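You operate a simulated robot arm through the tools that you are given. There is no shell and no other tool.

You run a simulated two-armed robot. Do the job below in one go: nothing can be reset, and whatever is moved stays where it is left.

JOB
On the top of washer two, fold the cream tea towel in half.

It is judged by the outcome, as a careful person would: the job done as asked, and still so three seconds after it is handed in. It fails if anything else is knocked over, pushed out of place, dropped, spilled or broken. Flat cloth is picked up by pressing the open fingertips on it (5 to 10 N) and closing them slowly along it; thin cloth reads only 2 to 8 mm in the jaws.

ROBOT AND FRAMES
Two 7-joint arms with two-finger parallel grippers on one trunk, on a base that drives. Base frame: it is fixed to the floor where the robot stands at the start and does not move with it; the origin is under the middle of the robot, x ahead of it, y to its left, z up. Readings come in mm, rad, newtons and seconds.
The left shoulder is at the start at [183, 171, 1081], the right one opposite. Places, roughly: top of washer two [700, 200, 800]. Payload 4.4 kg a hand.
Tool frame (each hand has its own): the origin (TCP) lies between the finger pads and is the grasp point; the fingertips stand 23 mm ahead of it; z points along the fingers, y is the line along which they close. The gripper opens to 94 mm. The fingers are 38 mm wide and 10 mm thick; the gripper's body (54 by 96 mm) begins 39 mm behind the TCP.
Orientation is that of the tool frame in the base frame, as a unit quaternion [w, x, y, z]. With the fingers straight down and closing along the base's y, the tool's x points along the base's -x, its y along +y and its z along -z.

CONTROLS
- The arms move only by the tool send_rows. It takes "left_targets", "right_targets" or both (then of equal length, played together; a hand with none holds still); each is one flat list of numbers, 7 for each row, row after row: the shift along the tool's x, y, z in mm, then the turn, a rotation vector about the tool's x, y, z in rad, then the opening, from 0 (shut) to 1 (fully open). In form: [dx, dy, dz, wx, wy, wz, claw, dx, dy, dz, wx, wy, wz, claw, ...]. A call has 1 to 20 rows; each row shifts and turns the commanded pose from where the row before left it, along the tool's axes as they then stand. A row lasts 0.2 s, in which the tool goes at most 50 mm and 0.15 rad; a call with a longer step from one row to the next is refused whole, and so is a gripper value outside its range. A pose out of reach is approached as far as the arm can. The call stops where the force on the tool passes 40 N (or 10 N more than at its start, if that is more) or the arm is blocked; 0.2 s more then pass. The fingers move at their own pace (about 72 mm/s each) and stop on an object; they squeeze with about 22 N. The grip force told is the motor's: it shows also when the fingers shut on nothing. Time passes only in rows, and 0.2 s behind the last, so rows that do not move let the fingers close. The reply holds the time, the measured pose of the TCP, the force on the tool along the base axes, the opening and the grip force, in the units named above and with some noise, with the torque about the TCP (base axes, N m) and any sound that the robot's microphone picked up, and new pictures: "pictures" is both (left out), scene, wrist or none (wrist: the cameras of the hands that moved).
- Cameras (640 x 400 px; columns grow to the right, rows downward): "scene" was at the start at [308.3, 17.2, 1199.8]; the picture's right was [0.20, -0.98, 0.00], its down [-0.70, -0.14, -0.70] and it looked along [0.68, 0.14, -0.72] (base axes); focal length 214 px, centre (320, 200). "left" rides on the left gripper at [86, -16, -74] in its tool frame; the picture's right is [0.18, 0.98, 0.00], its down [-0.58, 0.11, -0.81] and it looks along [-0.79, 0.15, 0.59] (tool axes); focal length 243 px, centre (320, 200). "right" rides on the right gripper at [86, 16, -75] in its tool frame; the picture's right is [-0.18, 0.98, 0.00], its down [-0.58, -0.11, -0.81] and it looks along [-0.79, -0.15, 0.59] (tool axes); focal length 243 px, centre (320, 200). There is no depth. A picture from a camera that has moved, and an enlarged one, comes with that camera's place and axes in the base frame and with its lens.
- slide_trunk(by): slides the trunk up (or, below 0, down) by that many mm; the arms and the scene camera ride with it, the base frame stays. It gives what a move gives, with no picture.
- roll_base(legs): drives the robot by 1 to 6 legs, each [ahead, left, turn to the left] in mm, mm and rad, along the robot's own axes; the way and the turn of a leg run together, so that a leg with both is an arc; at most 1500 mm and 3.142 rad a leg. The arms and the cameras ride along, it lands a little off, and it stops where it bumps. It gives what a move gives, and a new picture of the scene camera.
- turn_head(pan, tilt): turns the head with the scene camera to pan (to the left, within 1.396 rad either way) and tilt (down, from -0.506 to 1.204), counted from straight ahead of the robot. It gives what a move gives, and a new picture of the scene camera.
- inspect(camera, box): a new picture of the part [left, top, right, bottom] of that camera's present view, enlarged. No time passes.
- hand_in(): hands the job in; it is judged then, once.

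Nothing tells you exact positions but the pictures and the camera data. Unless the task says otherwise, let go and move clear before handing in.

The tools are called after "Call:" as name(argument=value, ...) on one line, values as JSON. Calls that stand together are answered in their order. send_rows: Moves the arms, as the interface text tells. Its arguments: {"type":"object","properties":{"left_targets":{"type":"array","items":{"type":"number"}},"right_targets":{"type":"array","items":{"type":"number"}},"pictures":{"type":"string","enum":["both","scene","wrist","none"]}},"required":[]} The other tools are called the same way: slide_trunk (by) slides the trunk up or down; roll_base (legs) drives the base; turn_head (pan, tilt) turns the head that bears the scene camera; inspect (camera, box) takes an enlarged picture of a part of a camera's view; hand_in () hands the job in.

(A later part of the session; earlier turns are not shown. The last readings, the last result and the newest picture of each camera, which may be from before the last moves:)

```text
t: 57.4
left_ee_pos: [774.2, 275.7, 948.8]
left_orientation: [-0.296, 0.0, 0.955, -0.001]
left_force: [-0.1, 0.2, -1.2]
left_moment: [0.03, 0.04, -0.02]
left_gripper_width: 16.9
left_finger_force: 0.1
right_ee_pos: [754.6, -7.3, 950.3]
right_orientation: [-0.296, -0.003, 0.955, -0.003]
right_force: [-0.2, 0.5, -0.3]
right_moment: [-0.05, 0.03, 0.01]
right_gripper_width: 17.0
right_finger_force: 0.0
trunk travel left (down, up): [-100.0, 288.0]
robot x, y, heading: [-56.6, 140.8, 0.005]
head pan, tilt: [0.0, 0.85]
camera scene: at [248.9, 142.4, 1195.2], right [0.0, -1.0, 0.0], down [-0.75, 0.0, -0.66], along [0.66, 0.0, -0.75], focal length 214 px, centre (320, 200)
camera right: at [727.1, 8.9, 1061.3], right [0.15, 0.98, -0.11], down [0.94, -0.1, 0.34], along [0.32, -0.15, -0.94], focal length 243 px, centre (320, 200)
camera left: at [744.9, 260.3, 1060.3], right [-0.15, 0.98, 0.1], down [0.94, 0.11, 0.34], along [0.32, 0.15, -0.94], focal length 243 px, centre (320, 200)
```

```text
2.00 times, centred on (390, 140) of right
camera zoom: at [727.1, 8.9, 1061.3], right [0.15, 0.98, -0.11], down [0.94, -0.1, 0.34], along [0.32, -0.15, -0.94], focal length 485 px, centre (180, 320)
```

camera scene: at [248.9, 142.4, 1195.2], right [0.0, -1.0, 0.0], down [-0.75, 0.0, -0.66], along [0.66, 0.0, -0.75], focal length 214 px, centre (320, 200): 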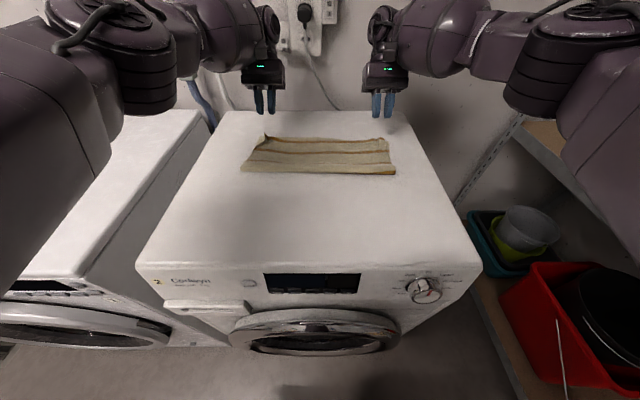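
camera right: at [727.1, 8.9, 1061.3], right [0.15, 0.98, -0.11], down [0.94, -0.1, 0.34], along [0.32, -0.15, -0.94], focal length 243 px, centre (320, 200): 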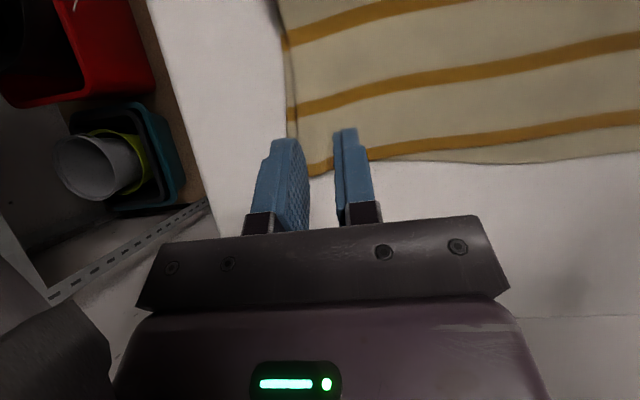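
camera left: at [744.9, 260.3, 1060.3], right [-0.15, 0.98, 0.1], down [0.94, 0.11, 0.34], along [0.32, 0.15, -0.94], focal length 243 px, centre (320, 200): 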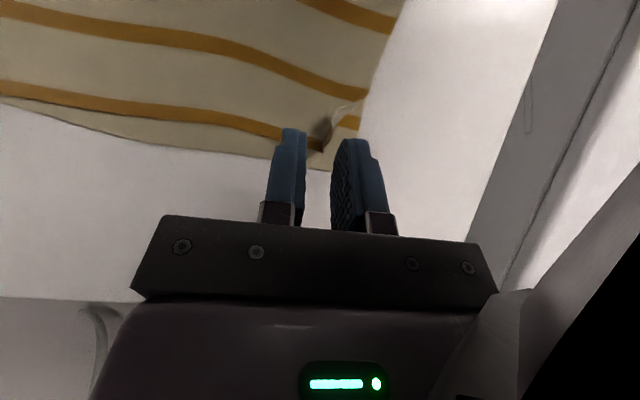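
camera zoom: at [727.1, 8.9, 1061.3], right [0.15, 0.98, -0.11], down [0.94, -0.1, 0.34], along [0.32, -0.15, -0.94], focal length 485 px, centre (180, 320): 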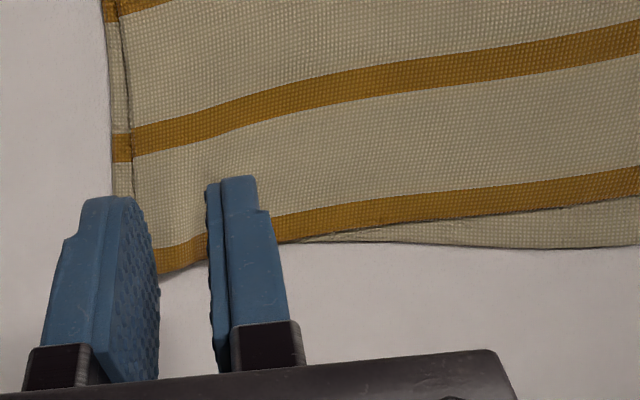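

The hem now lies on top the right way round. The right corner lies nearly flush, and only the left corner is curled up and inward, at about (765,289). I'll close the left fingers, straighten that hand, and stand it just inside the curled corner ready to push it outward, while the right hand backs away.

Call:
send_rows(left_targets=[8.47, 0, -12.38, 0, -0.15, 0, 0.1, 13.35, -3, -4.65, 0, -0.15, 0, 0, 11.46, -3, 3.55, 0, -0.15, 0, 0, 9.89, -4, 1.49, 0, -0.15, 0, 0, 0, 0, 0, 0, 0, 0, 0], right_targets=[27.4, 0, 4.2, 0, 0, 0, 0.18, 27.4, 0, 4.2, 0, 0, 0, 0.18, 27.4, 0, 4.2, 0, 0, 0, 0.18, 27.4, 0, 4.2, 0, 0, 0, 0.18, 0, 0, 0, 0, 0, 0, 0.18], pictures="both")

Call:
inspect(camera="scene", box=[220, 100, 420, 210])

Call:
inspect(camera="left", box=[160, 60, 480, 260])

Call:
inspect(camera="scene", box=[235, 125, 295, 165])

```text
t: 58.6
left_ee_pos: [742.2, 267.9, 974.2]
left_orientation: [0.0, 0.0, 1.0, 0.001]
left_force: [-0.3, -0.6, -1.0]
left_moment: [0.02, -0.01, -0.02]
left_gripper_width: 0.0
left_finger_force: 21.8
right_ee_pos: [653.5, -8.8, 998.2]
right_orientation: [-0.296, -0.002, 0.955, -0.002]
right_force: [-0.3, -0.5, -0.1]
right_moment: [-0.03, 0.01, 0.0]
right_gripper_width: 17.1
right_finger_force: 0.1
trunk travel left (down, up): [-100.0, 288.0]
robot x, y, heading: [-60.8, 141.4, 0.005]
head pan, tilt: [0.0, 0.85]
camera scene: at [248.7, 142.2, 1195.4], right [0.0, -1.0, 0.0], down [-0.75, 0.0, -0.66], along [0.66, 0.0, -0.75], focal length 214 px, centre (320, 200)
camera right: at [625.4, 8.3, 1108.9], right [0.15, 0.98, -0.11], down [0.94, -0.1, 0.34], along [0.32, -0.15, -0.94], focal length 243 px, centre (320, 200)
camera left: at [655.5, 250.7, 1049.7], right [-0.19, 0.98, 0.0], down [0.58, 0.11, 0.81], along [0.79, 0.15, -0.59], focal length 243 px, centre (320, 200)
```

scene: 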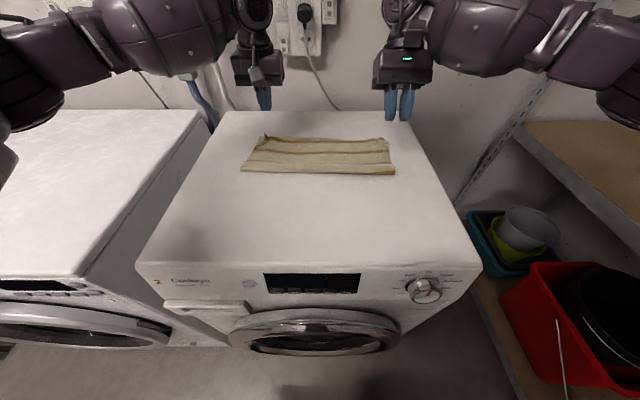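
right: 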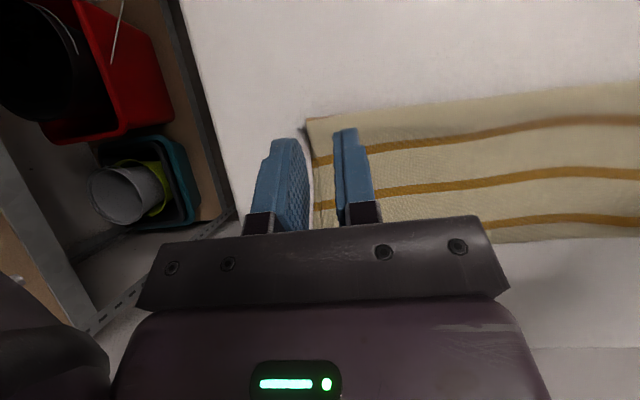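
left: 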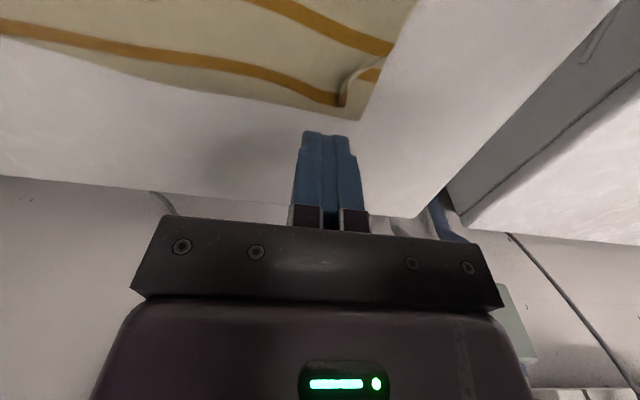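

```text
3.20 times, centred on (320, 155) of scene
camera zoom: at [248.7, 142.2, 1195.4], right [0.0, -1.0, 0.0], down [-0.75, 0.0, -0.66], along [0.66, 0.0, -0.75], focal length 686 px, centre (320, 344)
```

zoom: 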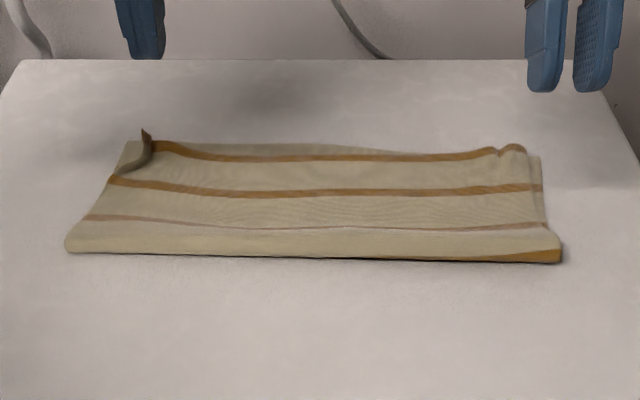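

```text
2.00 times, centred on (320, 160) of left
camera zoom: at [655.5, 250.7, 1049.7], right [-0.19, 0.98, 0.0], down [0.58, 0.11, 0.81], along [0.79, 0.15, -0.59], focal length 485 px, centre (320, 280)
```

zoom: 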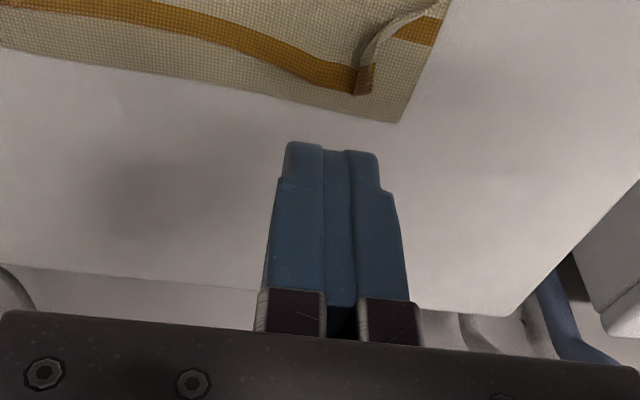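

```text
10.00 times, centred on (265, 145) of scene
camera zoom: at [248.7, 142.2, 1195.4], right [0.0, -1.0, 0.0], down [-0.75, 0.0, -0.66], along [0.66, 0.0, -0.75], focal length 2145 px, centre (870, 750)
```

zoom: 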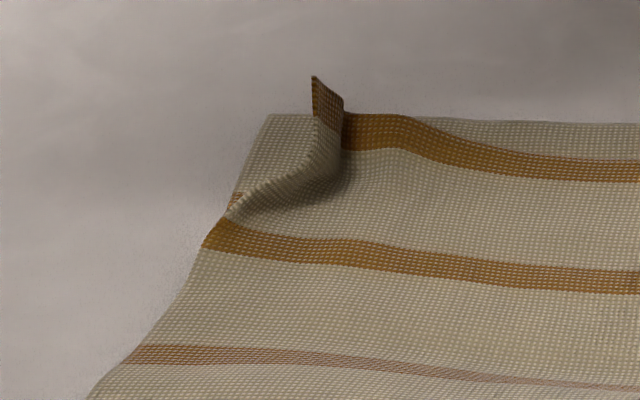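

Only the left corner remains: it stands up as a small vertical flap with its tip near (764,288,882). That makes a good handle. I'll open the left fingers, turn them to line up with the flap, and hover above it.

Call:
send_rows(left_targets=[-8, 11.5, 12, 0, 0, 0, 0.3, -8, 11.5, 12, 0, 0, 0, 0.5, 0, 0, 0, 0, 0, 0.144, 0.5, 0, 0, 0, 0, 0, 0.144, 0.5, 0, 0, 0, 0, 0, 0.144, 0.5, 0, 0, 0, 0, 0, 0.144, 0.5, 0, 0, 0, 0, 0, 0, 0.5], pictures="both")

Call:
inspect(camera="left", box=[160, 40, 480, 240])

Call:
inspect(camera="scene", box=[235, 95, 305, 165])

```text
t: 60.2
left_ee_pos: [757.1, 289.2, 951.6]
left_orientation: [-0.001, 0.284, 0.959, 0.0]
left_force: [-0.5, -0.3, -0.3]
left_moment: [-0.03, -0.01, -0.01]
left_gripper_width: 46.9
left_finger_force: 0.1
right_ee_pos: [652.9, -7.9, 999.4]
right_orientation: [-0.295, -0.002, 0.956, -0.002]
right_force: [-0.5, -0.3, -0.1]
right_moment: [0.0, 0.0, 0.0]
right_gripper_width: 16.9
right_finger_force: 0.2
trunk travel left (down, up): [-100.0, 288.0]
robot x, y, heading: [-55.8, 141.8, 0.002]
head pan, tilt: [0.0, 0.85]
camera scene: at [248.1, 142.2, 1195.7], right [0.0, -1.0, 0.0], down [-0.75, 0.0, -0.66], along [0.66, 0.0, -0.75], focal length 214 px, centre (320, 200)
camera left: at [676.2, 323.2, 1026.2], right [0.38, 0.92, 0.0], down [0.55, -0.23, 0.81], along [0.74, -0.31, -0.59], focal length 243 px, centre (320, 200)
```

scene: 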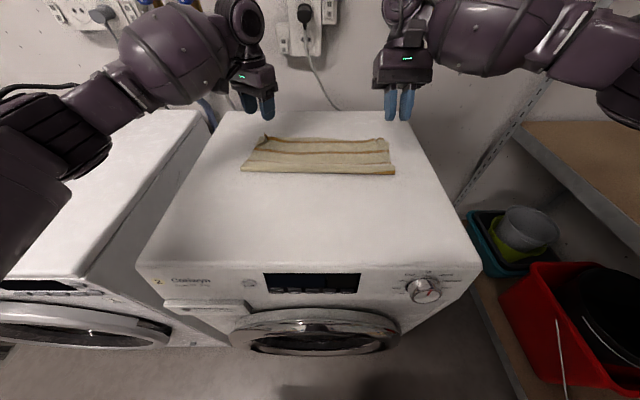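
left: 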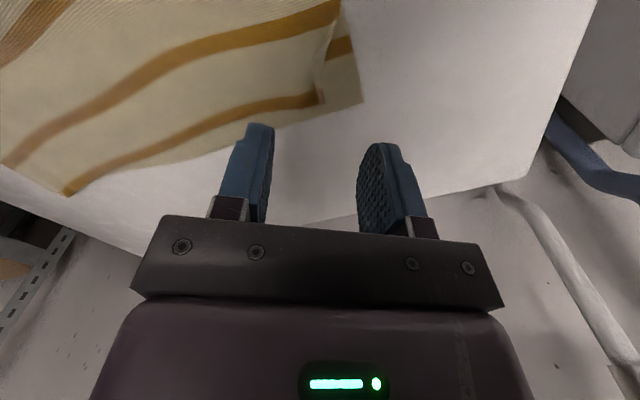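

```text
2.00 times, centred on (320, 140) of left
camera zoom: at [676.2, 323.2, 1026.2], right [0.38, 0.92, 0.0], down [0.55, -0.23, 0.81], along [0.74, -0.31, -0.59], focal length 485 px, centre (320, 320)
```

zoom: 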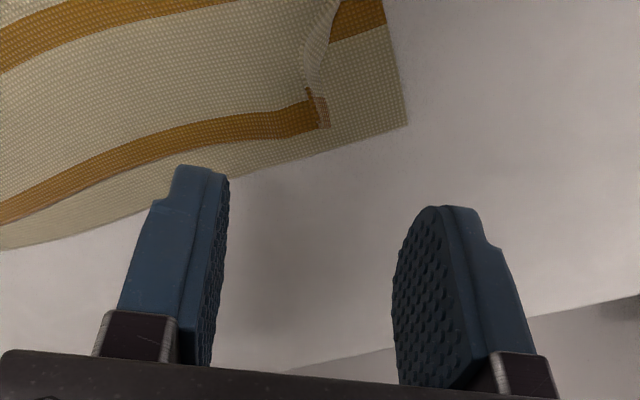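

```text
5.71 times, centred on (270, 130) of scene
camera zoom: at [248.1, 142.2, 1195.7], right [0.0, -1.0, 0.0], down [-0.75, 0.0, -0.66], along [0.66, 0.0, -0.75], focal length 1226 px, centre (606, 600)
```

zoom: 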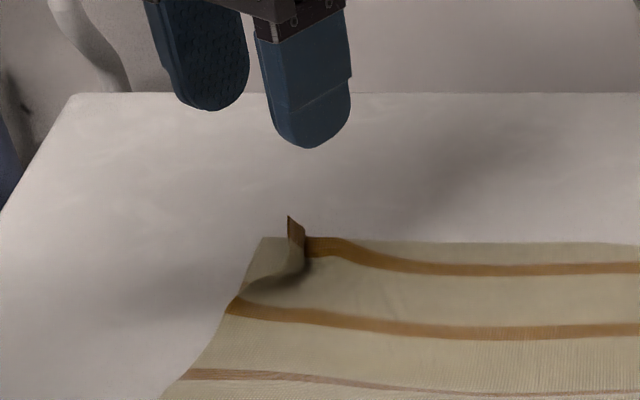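

The fingers straddle the standing flap: its tip is at about (761,290,882), right under the TCP. I'll lower so only the top centimetre is between the pads, then close gently.

Call:
send_rows(left_targets=[0, 0, 20, 0, 0, 0, 0.5, 0, 0, 20, 0, 0, 0, 0.5, 0, 0, 12, 0, 0, 0, 0.5, 0, 0, 6, 0, 0, 0, 0.5, 0, 0, 0, 0, 0, 0, 0.5], pictures="both")

Call:
inspect(camera="left", box=[160, 60, 480, 260])

Call:
inspect(camera="scene", box=[235, 105, 305, 165])

```text
t: 61.4
left_ee_pos: [757.3, 288.9, 895.4]
left_orientation: [0.0, 0.284, 0.959, 0.0]
left_force: [0.2, -0.9, -0.4]
left_moment: [0.03, 0.03, -0.01]
left_gripper_width: 47.0
left_finger_force: 0.1
right_ee_pos: [653.5, -7.8, 998.5]
right_orientation: [-0.295, -0.003, 0.956, -0.003]
right_force: [0.4, -0.1, 0.2]
right_moment: [0.02, 0.01, -0.01]
right_gripper_width: 16.9
right_finger_force: 0.1
trunk travel left (down, up): [-100.0, 288.0]
robot x, y, heading: [-59.0, 142.2, 0.007]
head pan, tilt: [0.0, 0.85]
camera scene: at [248.0, 142.2, 1195.8], right [0.0, -1.0, 0.0], down [-0.75, 0.0, -0.66], along [0.66, 0.0, -0.75], focal length 214 px, centre (320, 200)
camera left: at [676.1, 322.7, 969.1], right [0.38, 0.92, 0.0], down [0.55, -0.23, 0.81], along [0.75, -0.31, -0.59], focal length 243 px, centre (320, 200)
```

scene: 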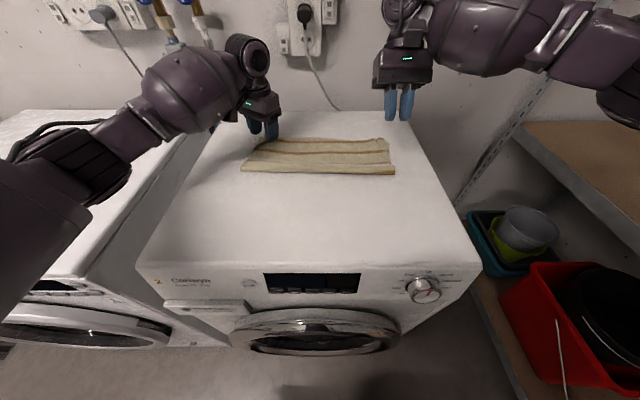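
left: 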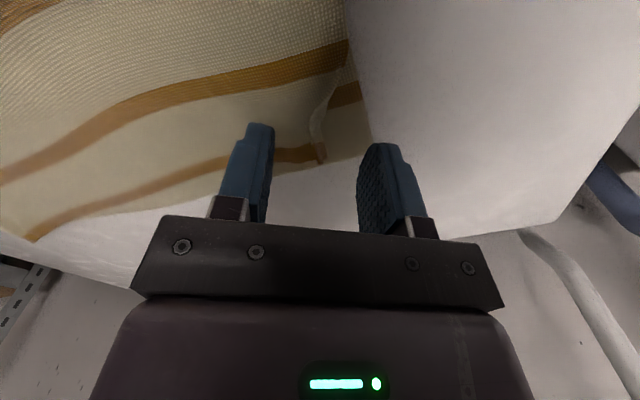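

```text
2.00 times, centred on (320, 160) of left
camera zoom: at [676.1, 322.7, 969.1], right [0.38, 0.92, 0.0], down [0.55, -0.23, 0.81], along [0.75, -0.31, -0.59], focal length 485 px, centre (320, 280)
```

zoom: 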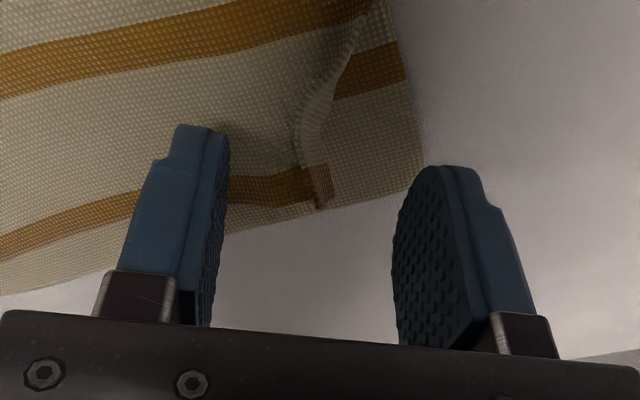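

```text
6.67 times, centred on (270, 135) of scene
camera zoom: at [248.0, 142.2, 1195.8], right [0.0, -1.0, 0.0], down [-0.75, 0.0, -0.66], along [0.66, 0.0, -0.75], focal length 1430 px, centre (653, 633)
```

zoom: 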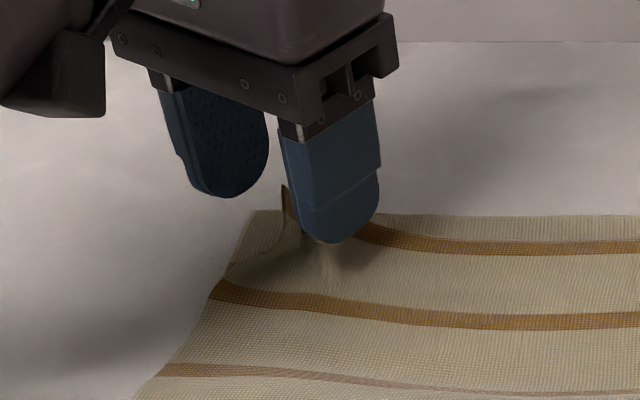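

The flap tip is between the pads. Closing gently.

Call:
send_rows(left_targets=[0, 0, 0, 0, 0, 0, 0.42, 0, 0, 0, 0, 0, 0, 0.34, 0, 0, 0, 0, 0, 0, 0.26, 0, 0, 0, 0, 0, 0, 0.18, 0, 0, 0, 0, 0, 0, 0.1, 0, 0, 0, 0, 0, 0, 0.04, 0, 0, 0, 0, 0, 0, 0, 0, 0, 0, 0, 0, 0, 0], pictures="wrist")

Call:
inspect(camera="left", box=[160, 60, 480, 260])

Call:
inspect(camera="scene", box=[235, 105, 305, 165])

```text
t: 63.2
left_ee_pos: [757.3, 289.1, 894.3]
left_orientation: [-0.001, 0.283, 0.959, 0.0]
left_force: [0.6, -0.1, 0.4]
left_moment: [-0.02, 0.01, 0.0]
left_gripper_width: 1.7
left_finger_force: 22.1
right_ee_pos: [652.9, -7.9, 997.9]
right_orientation: [-0.296, -0.002, 0.955, -0.002]
right_force: [0.4, -0.8, 0.7]
right_moment: [0.01, -0.02, 0.01]
right_gripper_width: 16.7
right_finger_force: 0.0
trunk travel left (down, up): [-100.0, 288.0]
robot x, y, heading: [-60.2, 144.5, 0.002]
head pan, tilt: [0.0, 0.85]
camera left: at [676.2, 322.9, 968.9], right [0.38, 0.93, 0.0], down [0.55, -0.23, 0.81], along [0.75, -0.31, -0.59], focal length 243 px, centre (320, 200)
```

left: 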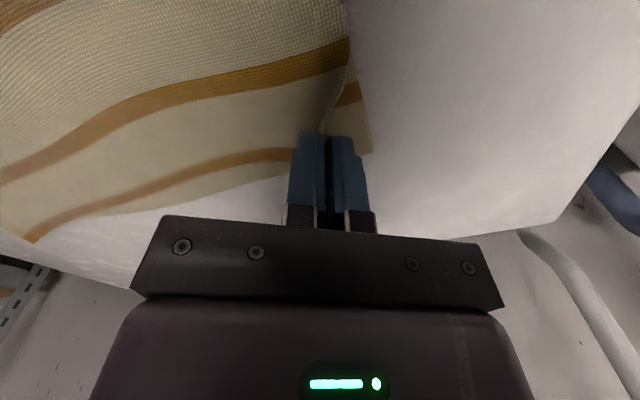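

```text
2.00 times, centred on (320, 160) of left
camera zoom: at [676.2, 322.9, 968.9], right [0.38, 0.93, 0.0], down [0.55, -0.23, 0.81], along [0.75, -0.31, -0.59], focal length 485 px, centre (320, 280)
```

zoom: 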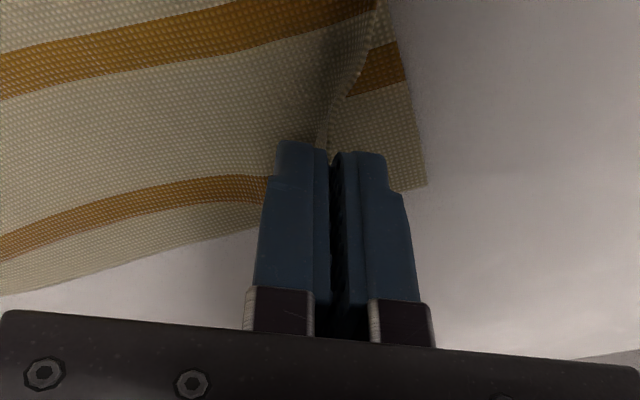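

```text
6.67 times, centred on (270, 135) of scene
camera zoom: at [248.1, 142.2, 1195.7], right [0.0, -1.0, 0.0], down [-0.75, 0.0, -0.66], along [0.66, 0.0, -0.75], focal length 1430 px, centre (653, 633)
```

zoom: 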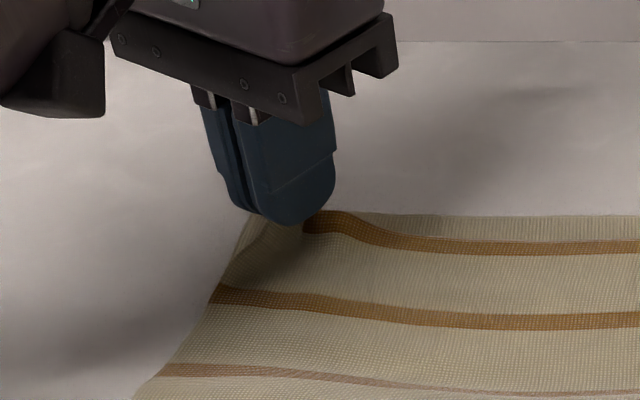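

The jaw reads 1.7 mm, so a single layer is held. I'll draw this corner outward and forward toward the lower layer's corner at (788,313) and lower it.

Call:
send_rows(left_targets=[0.16, 9.43, -3, 0, 0, 0, 0, -0.39, 8.59, 0, 0, 0, 0, 0, -3.4, 5.78, 2, 0, 0, 0, 0, -5.03, 3.26, 3, 0, 0, 0, 0, -3.36, 2.18, 3, 0, 0, 0, 0, 0, 0, 0, 0, 0, 0, 0], pictures="both")

Call:
inspect(camera="left", box=[160, 60, 480, 260])

Call:
inspect(camera="scene", box=[220, 100, 420, 210])

Call:
inspect(camera="scene", box=[235, 115, 325, 185])

```text
t: 64.6
left_ee_pos: [785.0, 307.8, 888.7]
left_orientation: [0.0, 0.283, 0.959, 0.0]
left_force: [-0.1, -0.3, -0.2]
left_moment: [0.01, -0.03, -0.05]
left_gripper_width: 2.1
left_finger_force: 21.9
right_ee_pos: [653.3, -7.1, 998.4]
right_orientation: [-0.295, -0.002, 0.955, -0.002]
right_force: [-0.2, 0.2, 0.7]
right_moment: [-0.01, -0.01, -0.03]
right_gripper_width: 16.8
right_finger_force: 0.1
trunk travel left (down, up): [-100.0, 288.0]
robot x, y, heading: [-59.3, 142.4, 0.002]
head pan, tilt: [0.0, 0.85]
camera scene: at [248.0, 142.2, 1195.7], right [0.0, -1.0, 0.0], down [-0.75, 0.0, -0.66], along [0.66, 0.0, -0.75], focal length 214 px, centre (320, 200)
camera left: at [702.6, 341.2, 963.5], right [0.38, 0.93, 0.0], down [0.55, -0.23, 0.81], along [0.75, -0.31, -0.59], focal length 243 px, centre (320, 200)
```

scene: 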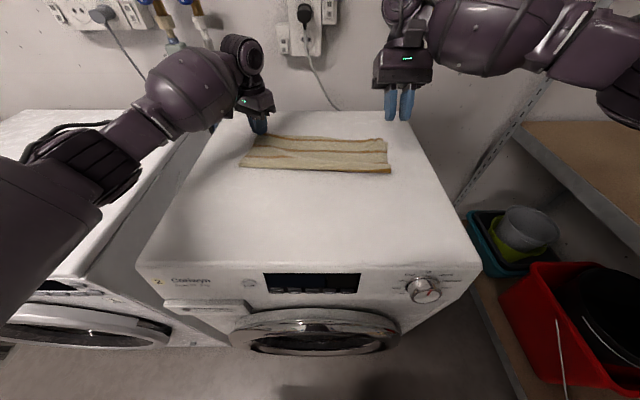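
left: 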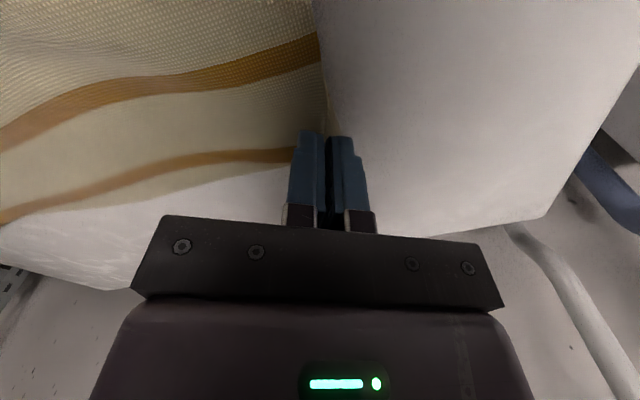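

```text
2.00 times, centred on (320, 160) of left
camera zoom: at [702.6, 341.2, 963.5], right [0.38, 0.93, 0.0], down [0.55, -0.23, 0.81], along [0.75, -0.31, -0.59], focal length 485 px, centre (320, 280)
```

zoom: 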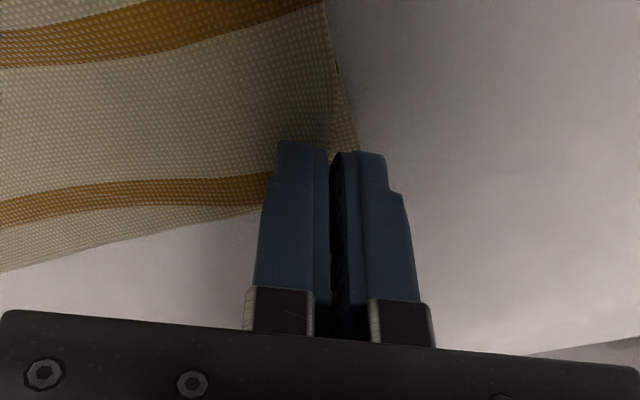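

```text
3.20 times, centred on (320, 155) of scene
camera zoom: at [248.0, 142.2, 1195.7], right [0.0, -1.0, 0.0], down [-0.75, 0.0, -0.66], along [0.66, 0.0, -0.75], focal length 686 px, centre (320, 344)
```

zoom: 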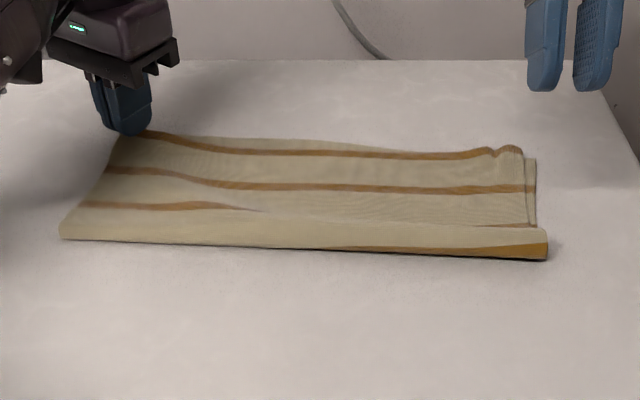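

```text
5.71 times, centred on (280, 150) of scene
camera zoom: at [248.0, 142.2, 1195.7], right [0.0, -1.0, 0.0], down [-0.75, 0.0, -0.66], along [0.66, 0.0, -0.75], focal length 1226 px, centre (549, 486)
```

zoom: 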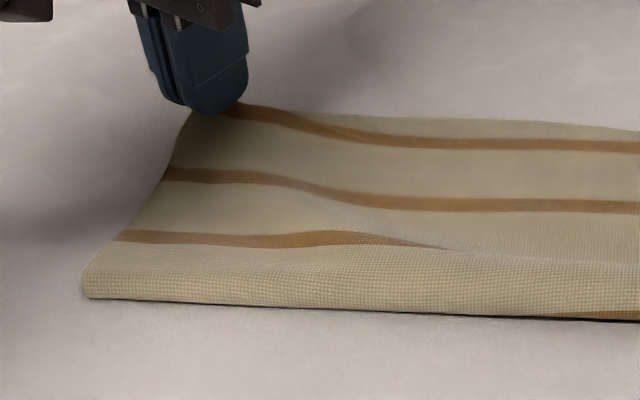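

The left corner has unfolded. While the left hand holds it as an anchor, I'll look closely at the right corner, where a small bump from the pinch remains.

Call:
inspect(camera="scene", box=[345, 125, 405, 185])

Call:
inspect(camera="right", box=[240, 60, 640, 260])

Call:
inspect(camera="scene", box=[250, 125, 350, 165])

```text
6.67 times, centred on (375, 155) of scene
camera zoom: at [248.0, 142.2, 1195.7], right [0.0, -1.0, 0.0], down [-0.75, 0.0, -0.66], along [0.66, 0.0, -0.75], focal length 1430 px, centre (-47, 500)
```

zoom: 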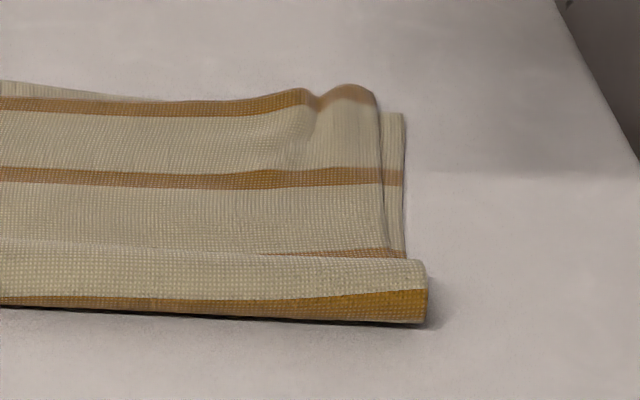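

```text
1.60 times, centred on (440, 160) of right
camera zoom: at [625.0, 8.3, 1109.7], right [0.15, 0.98, -0.11], down [0.94, -0.1, 0.34], along [0.32, -0.15, -0.93], focal length 388 px, centre (128, 264)
```

zoom: 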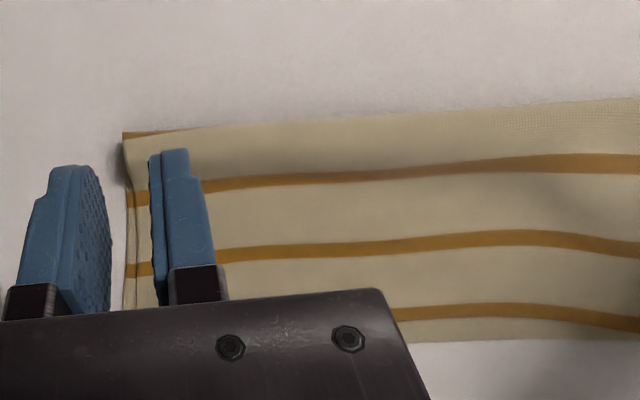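

```text
6.40 times, centred on (300, 145) of scene
camera zoom: at [248.0, 142.2, 1195.7], right [0.0, -1.0, 0.0], down [-0.75, 0.0, -0.66], along [0.66, 0.0, -0.75], focal length 1373 px, centre (448, 552)
```

zoom: 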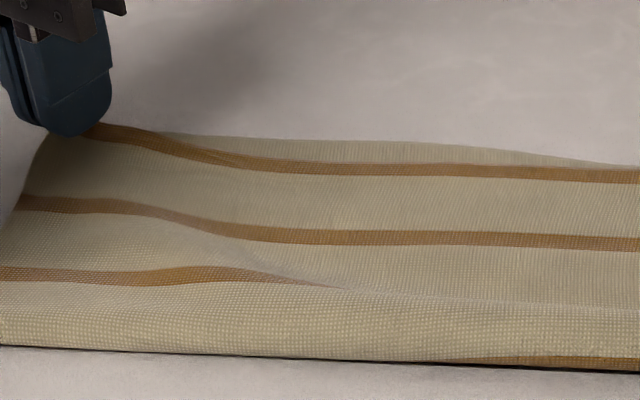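

The top layer's right corner sits about 13 mm inside the lower corner because of the pinch bump. I'll bring the closed right fingers over the strip between bump and edge, so I can press lightly and draw it outward.

Call:
send_rows(right_targets=[-28.9, -3.7, -1.57, 0, -0.15, 0, 0, -28.8, -3.7, 2.76, 0, -0.15, 0, 0, -28.0, -3.7, 7.03, 0, -0.15, 0, 0, -26.7, -3.7, 11.1, 0, -0.15, 0, 0, 0, 0, 20, 0, 0, 0, 0, 0, 0, 15, 0, 0, 0, 0, 0, 0, 0, 0, 0, 0, 0], pictures="both")

Call:
inspect(camera="scene", box=[340, 105, 410, 175])

Call:
inspect(camera="right", box=[160, 40, 480, 240])

```text
t: 66.2
left_ee_pos: [785.2, 307.8, 888.8]
left_orientation: [-0.001, 0.283, 0.959, 0.0]
left_force: [-0.6, -0.6, -0.8]
left_moment: [-0.03, 0.02, 0.02]
left_gripper_width: 1.9
left_finger_force: 21.9
right_ee_pos: [750.8, -22.1, 903.9]
right_orientation: [0.001, -0.003, 1.0, -0.001]
right_force: [0.2, 0.2, 0.6]
right_moment: [0.03, 0.0, -0.01]
right_gripper_width: 0.0
right_finger_force: 22.0
trunk travel left (down, up): [-100.0, 288.0]
robot x, y, heading: [-61.5, 139.2, 0.003]
head pan, tilt: [0.0, 0.85]
camera scene: at [247.9, 142.2, 1195.8], right [0.0, -1.0, 0.0], down [-0.75, 0.0, -0.66], along [0.66, 0.0, -0.75], focal length 214 px, centre (320, 200)
camera right: at [666.0, -6.6, 979.4], right [0.18, 0.98, 0.0], down [0.58, -0.1, 0.81], along [0.79, -0.15, -0.59], focal length 243 px, centre (320, 200)
```

scene: 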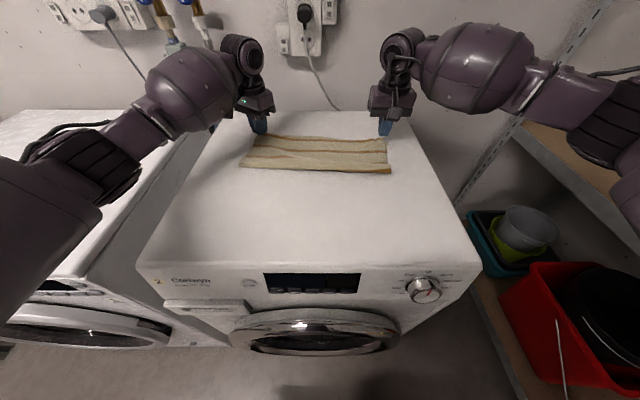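
right: 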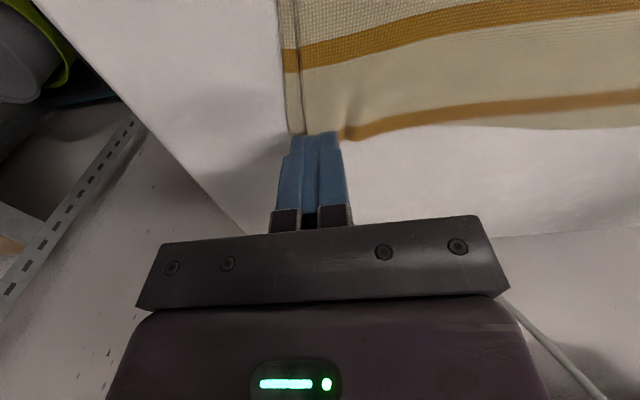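

```text
5.71 times, centred on (375, 140) of scene
camera zoom: at [247.9, 142.2, 1195.8], right [0.0, -1.0, 0.0], down [-0.75, 0.0, -0.66], along [0.66, 0.0, -0.75], focal length 1226 px, centre (6, 543)
```

zoom: 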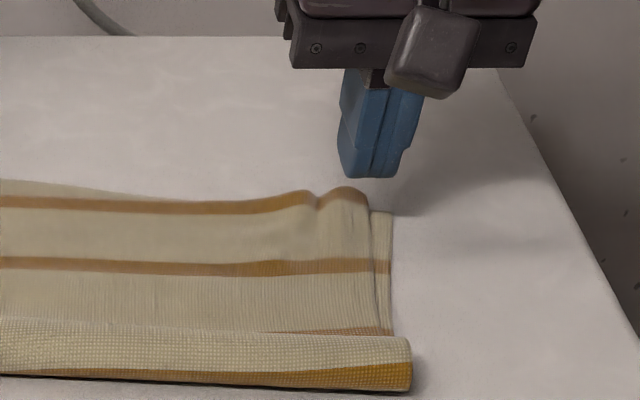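

```text
2.00 times, centred on (320, 140) of right
camera zoom: at [666.0, -6.6, 979.4], right [0.18, 0.98, 0.0], down [0.58, -0.1, 0.81], along [0.79, -0.15, -0.59], focal length 485 px, centre (320, 320)
```

zoom: 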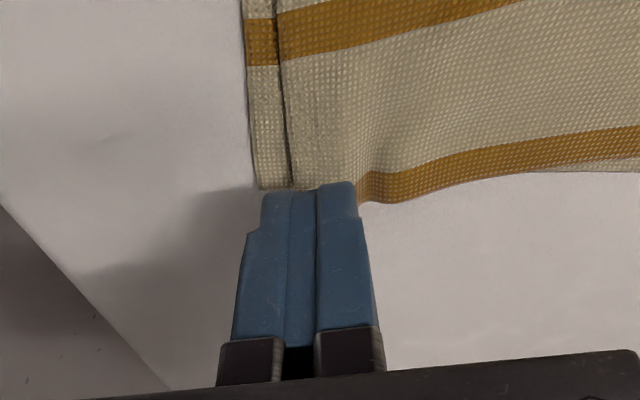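

Call:
send_rows(right_targets=[4, -2, 8, 0, 0, 0, 0, 2, 0, 8, 0, 0, 0, 0, 0, 0, 4, 0, 0, 0, 0, 0, 0, 2, 0, 0, 0, 0, 0, 0, 0, 0, 0, 0, 0], pictures="none")

```text
t: 67.4
left_ee_pos: [784.7, 307.9, 889.8]
left_orientation: [-0.001, 0.282, 0.959, 0.0]
left_force: [0.0, -0.1, -0.6]
left_moment: [0.0, 0.02, -0.02]
left_gripper_width: 2.1
left_finger_force: 22.0
right_ee_pos: [745.0, -24.9, 882.0]
right_orientation: [0.0, -0.002, 1.0, -0.002]
right_force: [1.0, 0.2, 0.0]
right_moment: [0.04, 0.02, -0.01]
right_gripper_width: 0.2
right_finger_force: 22.3
trunk travel left (down, up): [-100.0, 288.0]
robot x, y, heading: [-60.0, 142.0, 0.001]
head pan, tilt: [0.0, 0.85]
```

Call:
send_rows(right_targets=[0, 0, 2, 0, 0, 0, 0, 0, 0, 1, 0, 0, 0, 0, 0, 0, 0, 0, 0, 0, 0], pictures="none")

Call:
send_rows(right_targets=[0, 0, 1, 0, 0, 0, 0, 0, 0, 0, 0, 0, 0, 0], pictures="none")

```text
t: 68.2
left_ee_pos: [784.3, 307.4, 887.8]
left_orientation: [-0.001, 0.283, 0.959, 0.0]
left_force: [-1.3, -0.3, 0.3]
left_moment: [-0.04, 0.0, 0.02]
left_gripper_width: 1.9
left_finger_force: 21.9
right_ee_pos: [744.1, -24.8, 879.3]
right_orientation: [-0.001, -0.003, 1.0, -0.001]
right_force: [0.3, 0.3, -0.1]
right_moment: [0.01, -0.01, -0.03]
right_gripper_width: 0.0
right_finger_force: 22.0
trunk travel left (down, up): [-100.0, 288.0]
robot x, y, heading: [-58.2, 145.5, 0.002]
head pan, tilt: [0.0, 0.85]
```

```text
t: 68.8
left_ee_pos: [783.6, 307.8, 888.1]
left_orientation: [0.0, 0.283, 0.959, 0.0]
left_force: [0.5, -0.6, -1.0]
left_moment: [0.0, -0.03, -0.02]
left_gripper_width: 1.8
left_finger_force: 22.8
right_ee_pos: [745.9, -24.0, 877.0]
right_orientation: [0.001, -0.003, 1.0, -0.001]
right_force: [0.0, -0.2, -0.9]
right_moment: [0.0, 0.0, -0.03]
right_gripper_width: 0.0
right_finger_force: 21.9
trunk travel left (down, up): [-100.0, 288.0]
robot x, y, heading: [-62.6, 138.4, 0.006]
head pan, tilt: [0.0, 0.85]
```

Call:
send_rows(right_targets=[0, 0, 1, 0, 0, 0, 0, 0, 0, 0, 0, 0, 0, 0], pictures="none")

Call:
send_rows(right_targets=[0, 0, 0.7, 0, 0, 0, 0, 0, 0, 0, 0, 0, 0, 0], pictures="none")

```text
t: 69.4
left_ee_pos: [785.0, 307.5, 889.0]
left_orientation: [-0.001, 0.283, 0.959, 0.0]
left_force: [-0.6, -0.5, 0.0]
left_moment: [-0.02, 0.02, -0.02]
left_gripper_width: 1.8
left_finger_force: 21.7
right_ee_pos: [745.5, -24.0, 876.5]
right_orientation: [0.0, -0.003, 1.0, -0.002]
right_force: [-0.6, -0.1, -0.3]
right_moment: [-0.01, -0.01, 0.0]
right_gripper_width: 0.0
right_finger_force: 21.6
trunk travel left (down, up): [-100.0, 288.0]
robot x, y, heading: [-58.1, 143.2, 0.003]
head pan, tilt: [0.0, 0.85]
```

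```text
t: 70.0
left_ee_pos: [783.6, 307.9, 889.1]
left_orientation: [-0.001, 0.283, 0.959, 0.0]
left_force: [0.1, 0.3, -0.5]
left_moment: [0.01, 0.0, -0.01]
left_gripper_width: 1.6
left_finger_force: 22.0
right_ee_pos: [744.5, -24.4, 876.2]
right_orientation: [0.001, -0.003, 1.0, 0.0]
right_force: [0.2, -0.2, 0.3]
right_moment: [0.0, -0.02, 0.0]
right_gripper_width: 0.1
right_finger_force: 22.0
trunk travel left (down, up): [-100.0, 288.0]
robot x, y, heading: [-59.3, 141.8, 0.002]
head pan, tilt: [0.0, 0.85]
```

Call:
send_rows(right_targets=[0, 0, 0.8, 0, 0, 0, 0, 0, 0, 0, 0, 0, 0, 0], pictures="none")

Call:
send_rows(right_targets=[0, 0, 0.6, 0, 0, 0, 0, 0, 0, 0, 0, 0, 0, 0], pictures="both")

Call:
inspect(camera="scene", box=[340, 105, 410, 175])

```text
t: 70.6
left_ee_pos: [784.7, 307.8, 889.2]
left_orientation: [0.0, 0.282, 0.959, 0.0]
left_force: [-0.1, 0.3, -0.1]
left_moment: [-0.04, 0.0, -0.03]
left_gripper_width: 1.8
left_finger_force: 22.1
right_ee_pos: [744.2, -24.2, 875.7]
right_orientation: [0.001, -0.003, 1.0, -0.002]
right_force: [0.3, -0.1, 2.4]
right_moment: [0.0, 0.01, 0.04]
right_gripper_width: 0.0
right_finger_force: 22.1
trunk travel left (down, up): [-100.0, 288.0]
robot x, y, heading: [-61.2, 140.1, -0.001]
head pan, tilt: [0.0, 0.85]
```

```text
t: 71.2
left_ee_pos: [783.5, 307.3, 889.5]
left_orientation: [0.001, 0.282, 0.959, 0.0]
left_force: [-0.2, -0.9, -0.2]
left_moment: [0.01, 0.01, 0.03]
left_gripper_width: 2.1
left_finger_force: 22.1
right_ee_pos: [744.1, -23.4, 876.4]
right_orientation: [0.002, -0.003, 1.0, -0.001]
right_force: [-0.7, 0.2, 3.6]
right_moment: [0.0, -0.03, 0.0]
right_gripper_width: 0.0
right_finger_force: 22.1
trunk travel left (down, up): [-100.0, 288.0]
robot x, y, heading: [-59.5, 140.9, 0.006]
head pan, tilt: [0.0, 0.85]
camera scene: at [247.7, 142.2, 1195.9], right [0.0, -1.0, 0.0], down [-0.75, 0.0, -0.66], along [0.66, 0.0, -0.75], focal length 214 px, centre (320, 200)
camera right: at [659.9, -8.1, 950.5], right [0.18, 0.98, 0.0], down [0.58, -0.1, 0.81], along [0.79, -0.15, -0.59], focal length 243 px, centre (320, 200)
```

scene: 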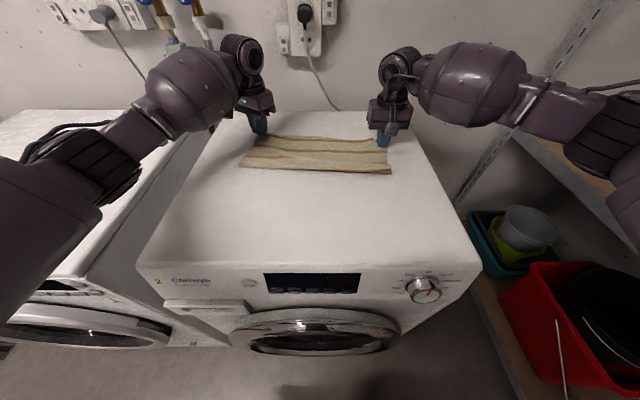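
right: 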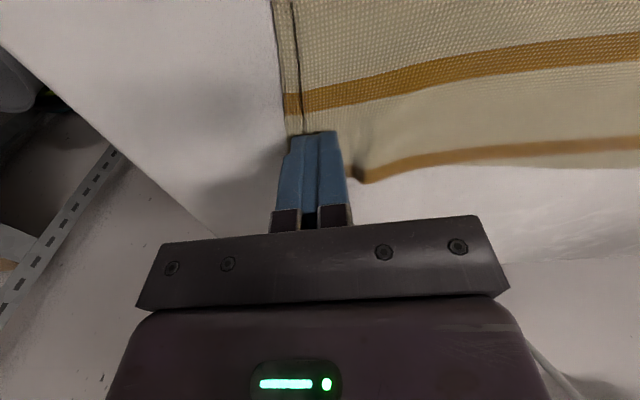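

```text
5.71 times, centred on (375, 140) of scene
camera zoom: at [247.7, 142.2, 1195.9], right [0.0, -1.0, 0.0], down [-0.75, 0.0, -0.66], along [0.66, 0.0, -0.75], focal length 1226 px, centre (6, 543)
```

zoom: 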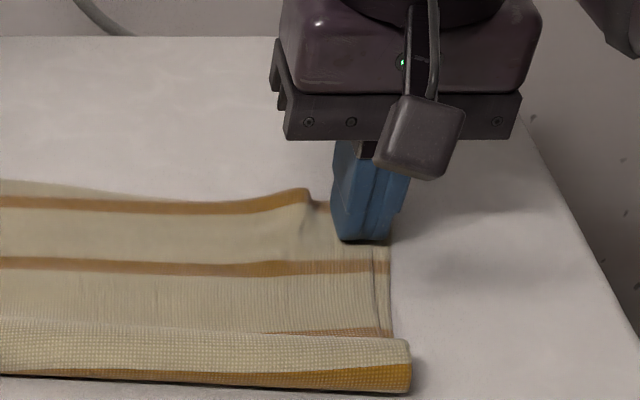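

Contact is at about 3.6 N on the strip outside the bump. I'll draw it outward 12 mm slowly.

Call:
send_rows(right_targets=[0, 0, 0.3, 0, 0, 0, 0, 0, -1.5, 0, 0, 0, 0, 0, 0, -1.5, 0, 0, 0, 0, 0, 0, -1.5, 0, 0, 0, 0, 0, 0, -1.5, 0, 0, 0, 0, 0, 0, -1.5, 0, 0, 0, 0, 0, 0, -1.5, 0, 0, 0, 0, 0, 0, -1.5, 0, 0, 0, 0, 0, 0, -1.5, 0, 0, 0, 0, 0], pictures="both")

Call:
inspect(camera="scene", box=[340, 105, 410, 175])

Call:
inspect(camera="right", box=[240, 60, 560, 260])

```text
t: 73.2
left_ee_pos: [783.3, 306.3, 888.8]
left_orientation: [-0.001, 0.284, 0.959, 0.0]
left_force: [-0.2, -1.4, -0.1]
left_moment: [-0.05, -0.02, -0.04]
left_gripper_width: 2.1
left_finger_force: 21.8
right_ee_pos: [746.2, -35.3, 875.8]
right_orientation: [0.001, -0.003, 1.0, -0.001]
right_force: [0.3, 3.0, 5.0]
right_moment: [0.03, -0.02, 0.0]
right_gripper_width: 0.0
right_finger_force: 22.0
trunk travel left (down, up): [-100.0, 288.0]
robot x, y, heading: [-56.4, 145.6, 0.002]
head pan, tilt: [0.0, 0.85]
camera scene: at [247.7, 142.4, 1195.9], right [0.0, -1.0, 0.0], down [-0.75, 0.0, -0.66], along [0.66, 0.0, -0.75], focal length 214 px, centre (320, 200)
camera right: at [660.7, -20.1, 950.4], right [0.18, 0.98, 0.0], down [0.58, -0.1, 0.81], along [0.79, -0.15, -0.59], focal length 243 px, centre (320, 200)
```

scene: 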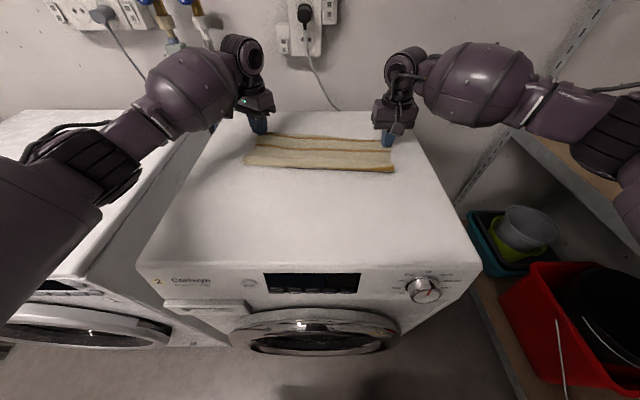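
right: 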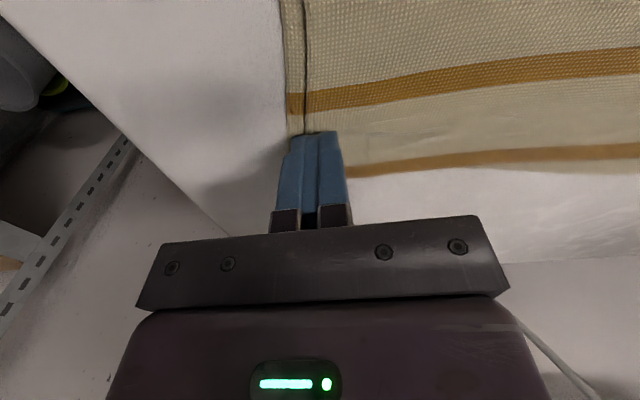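

```text
5.71 times, centred on (375, 140) of scene
camera zoom: at [247.7, 142.4, 1195.9], right [0.0, -1.0, 0.0], down [-0.75, 0.0, -0.66], along [0.66, 0.0, -0.75], focal length 1226 px, centre (6, 543)
```

zoom: 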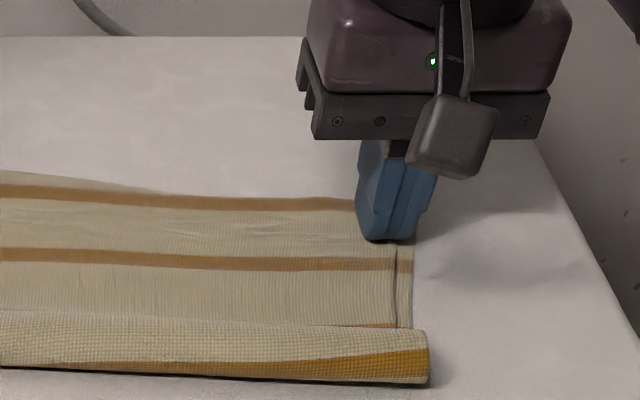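

```text
2.00 times, centred on (400, 160) of right
camera zoom: at [660.7, -20.1, 950.4], right [0.18, 0.98, 0.0], down [0.58, -0.1, 0.81], along [0.79, -0.15, -0.59], focal length 485 px, centre (160, 280)
```

zoom: 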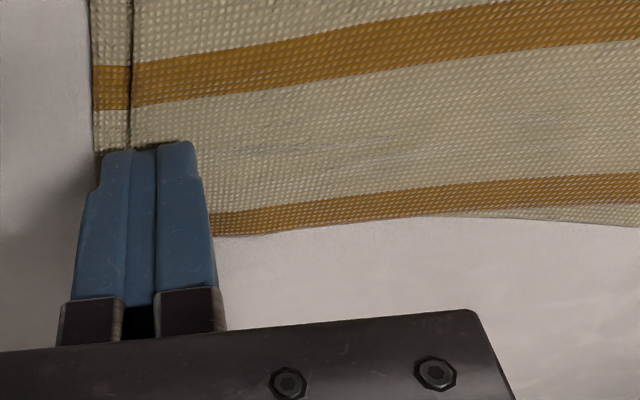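

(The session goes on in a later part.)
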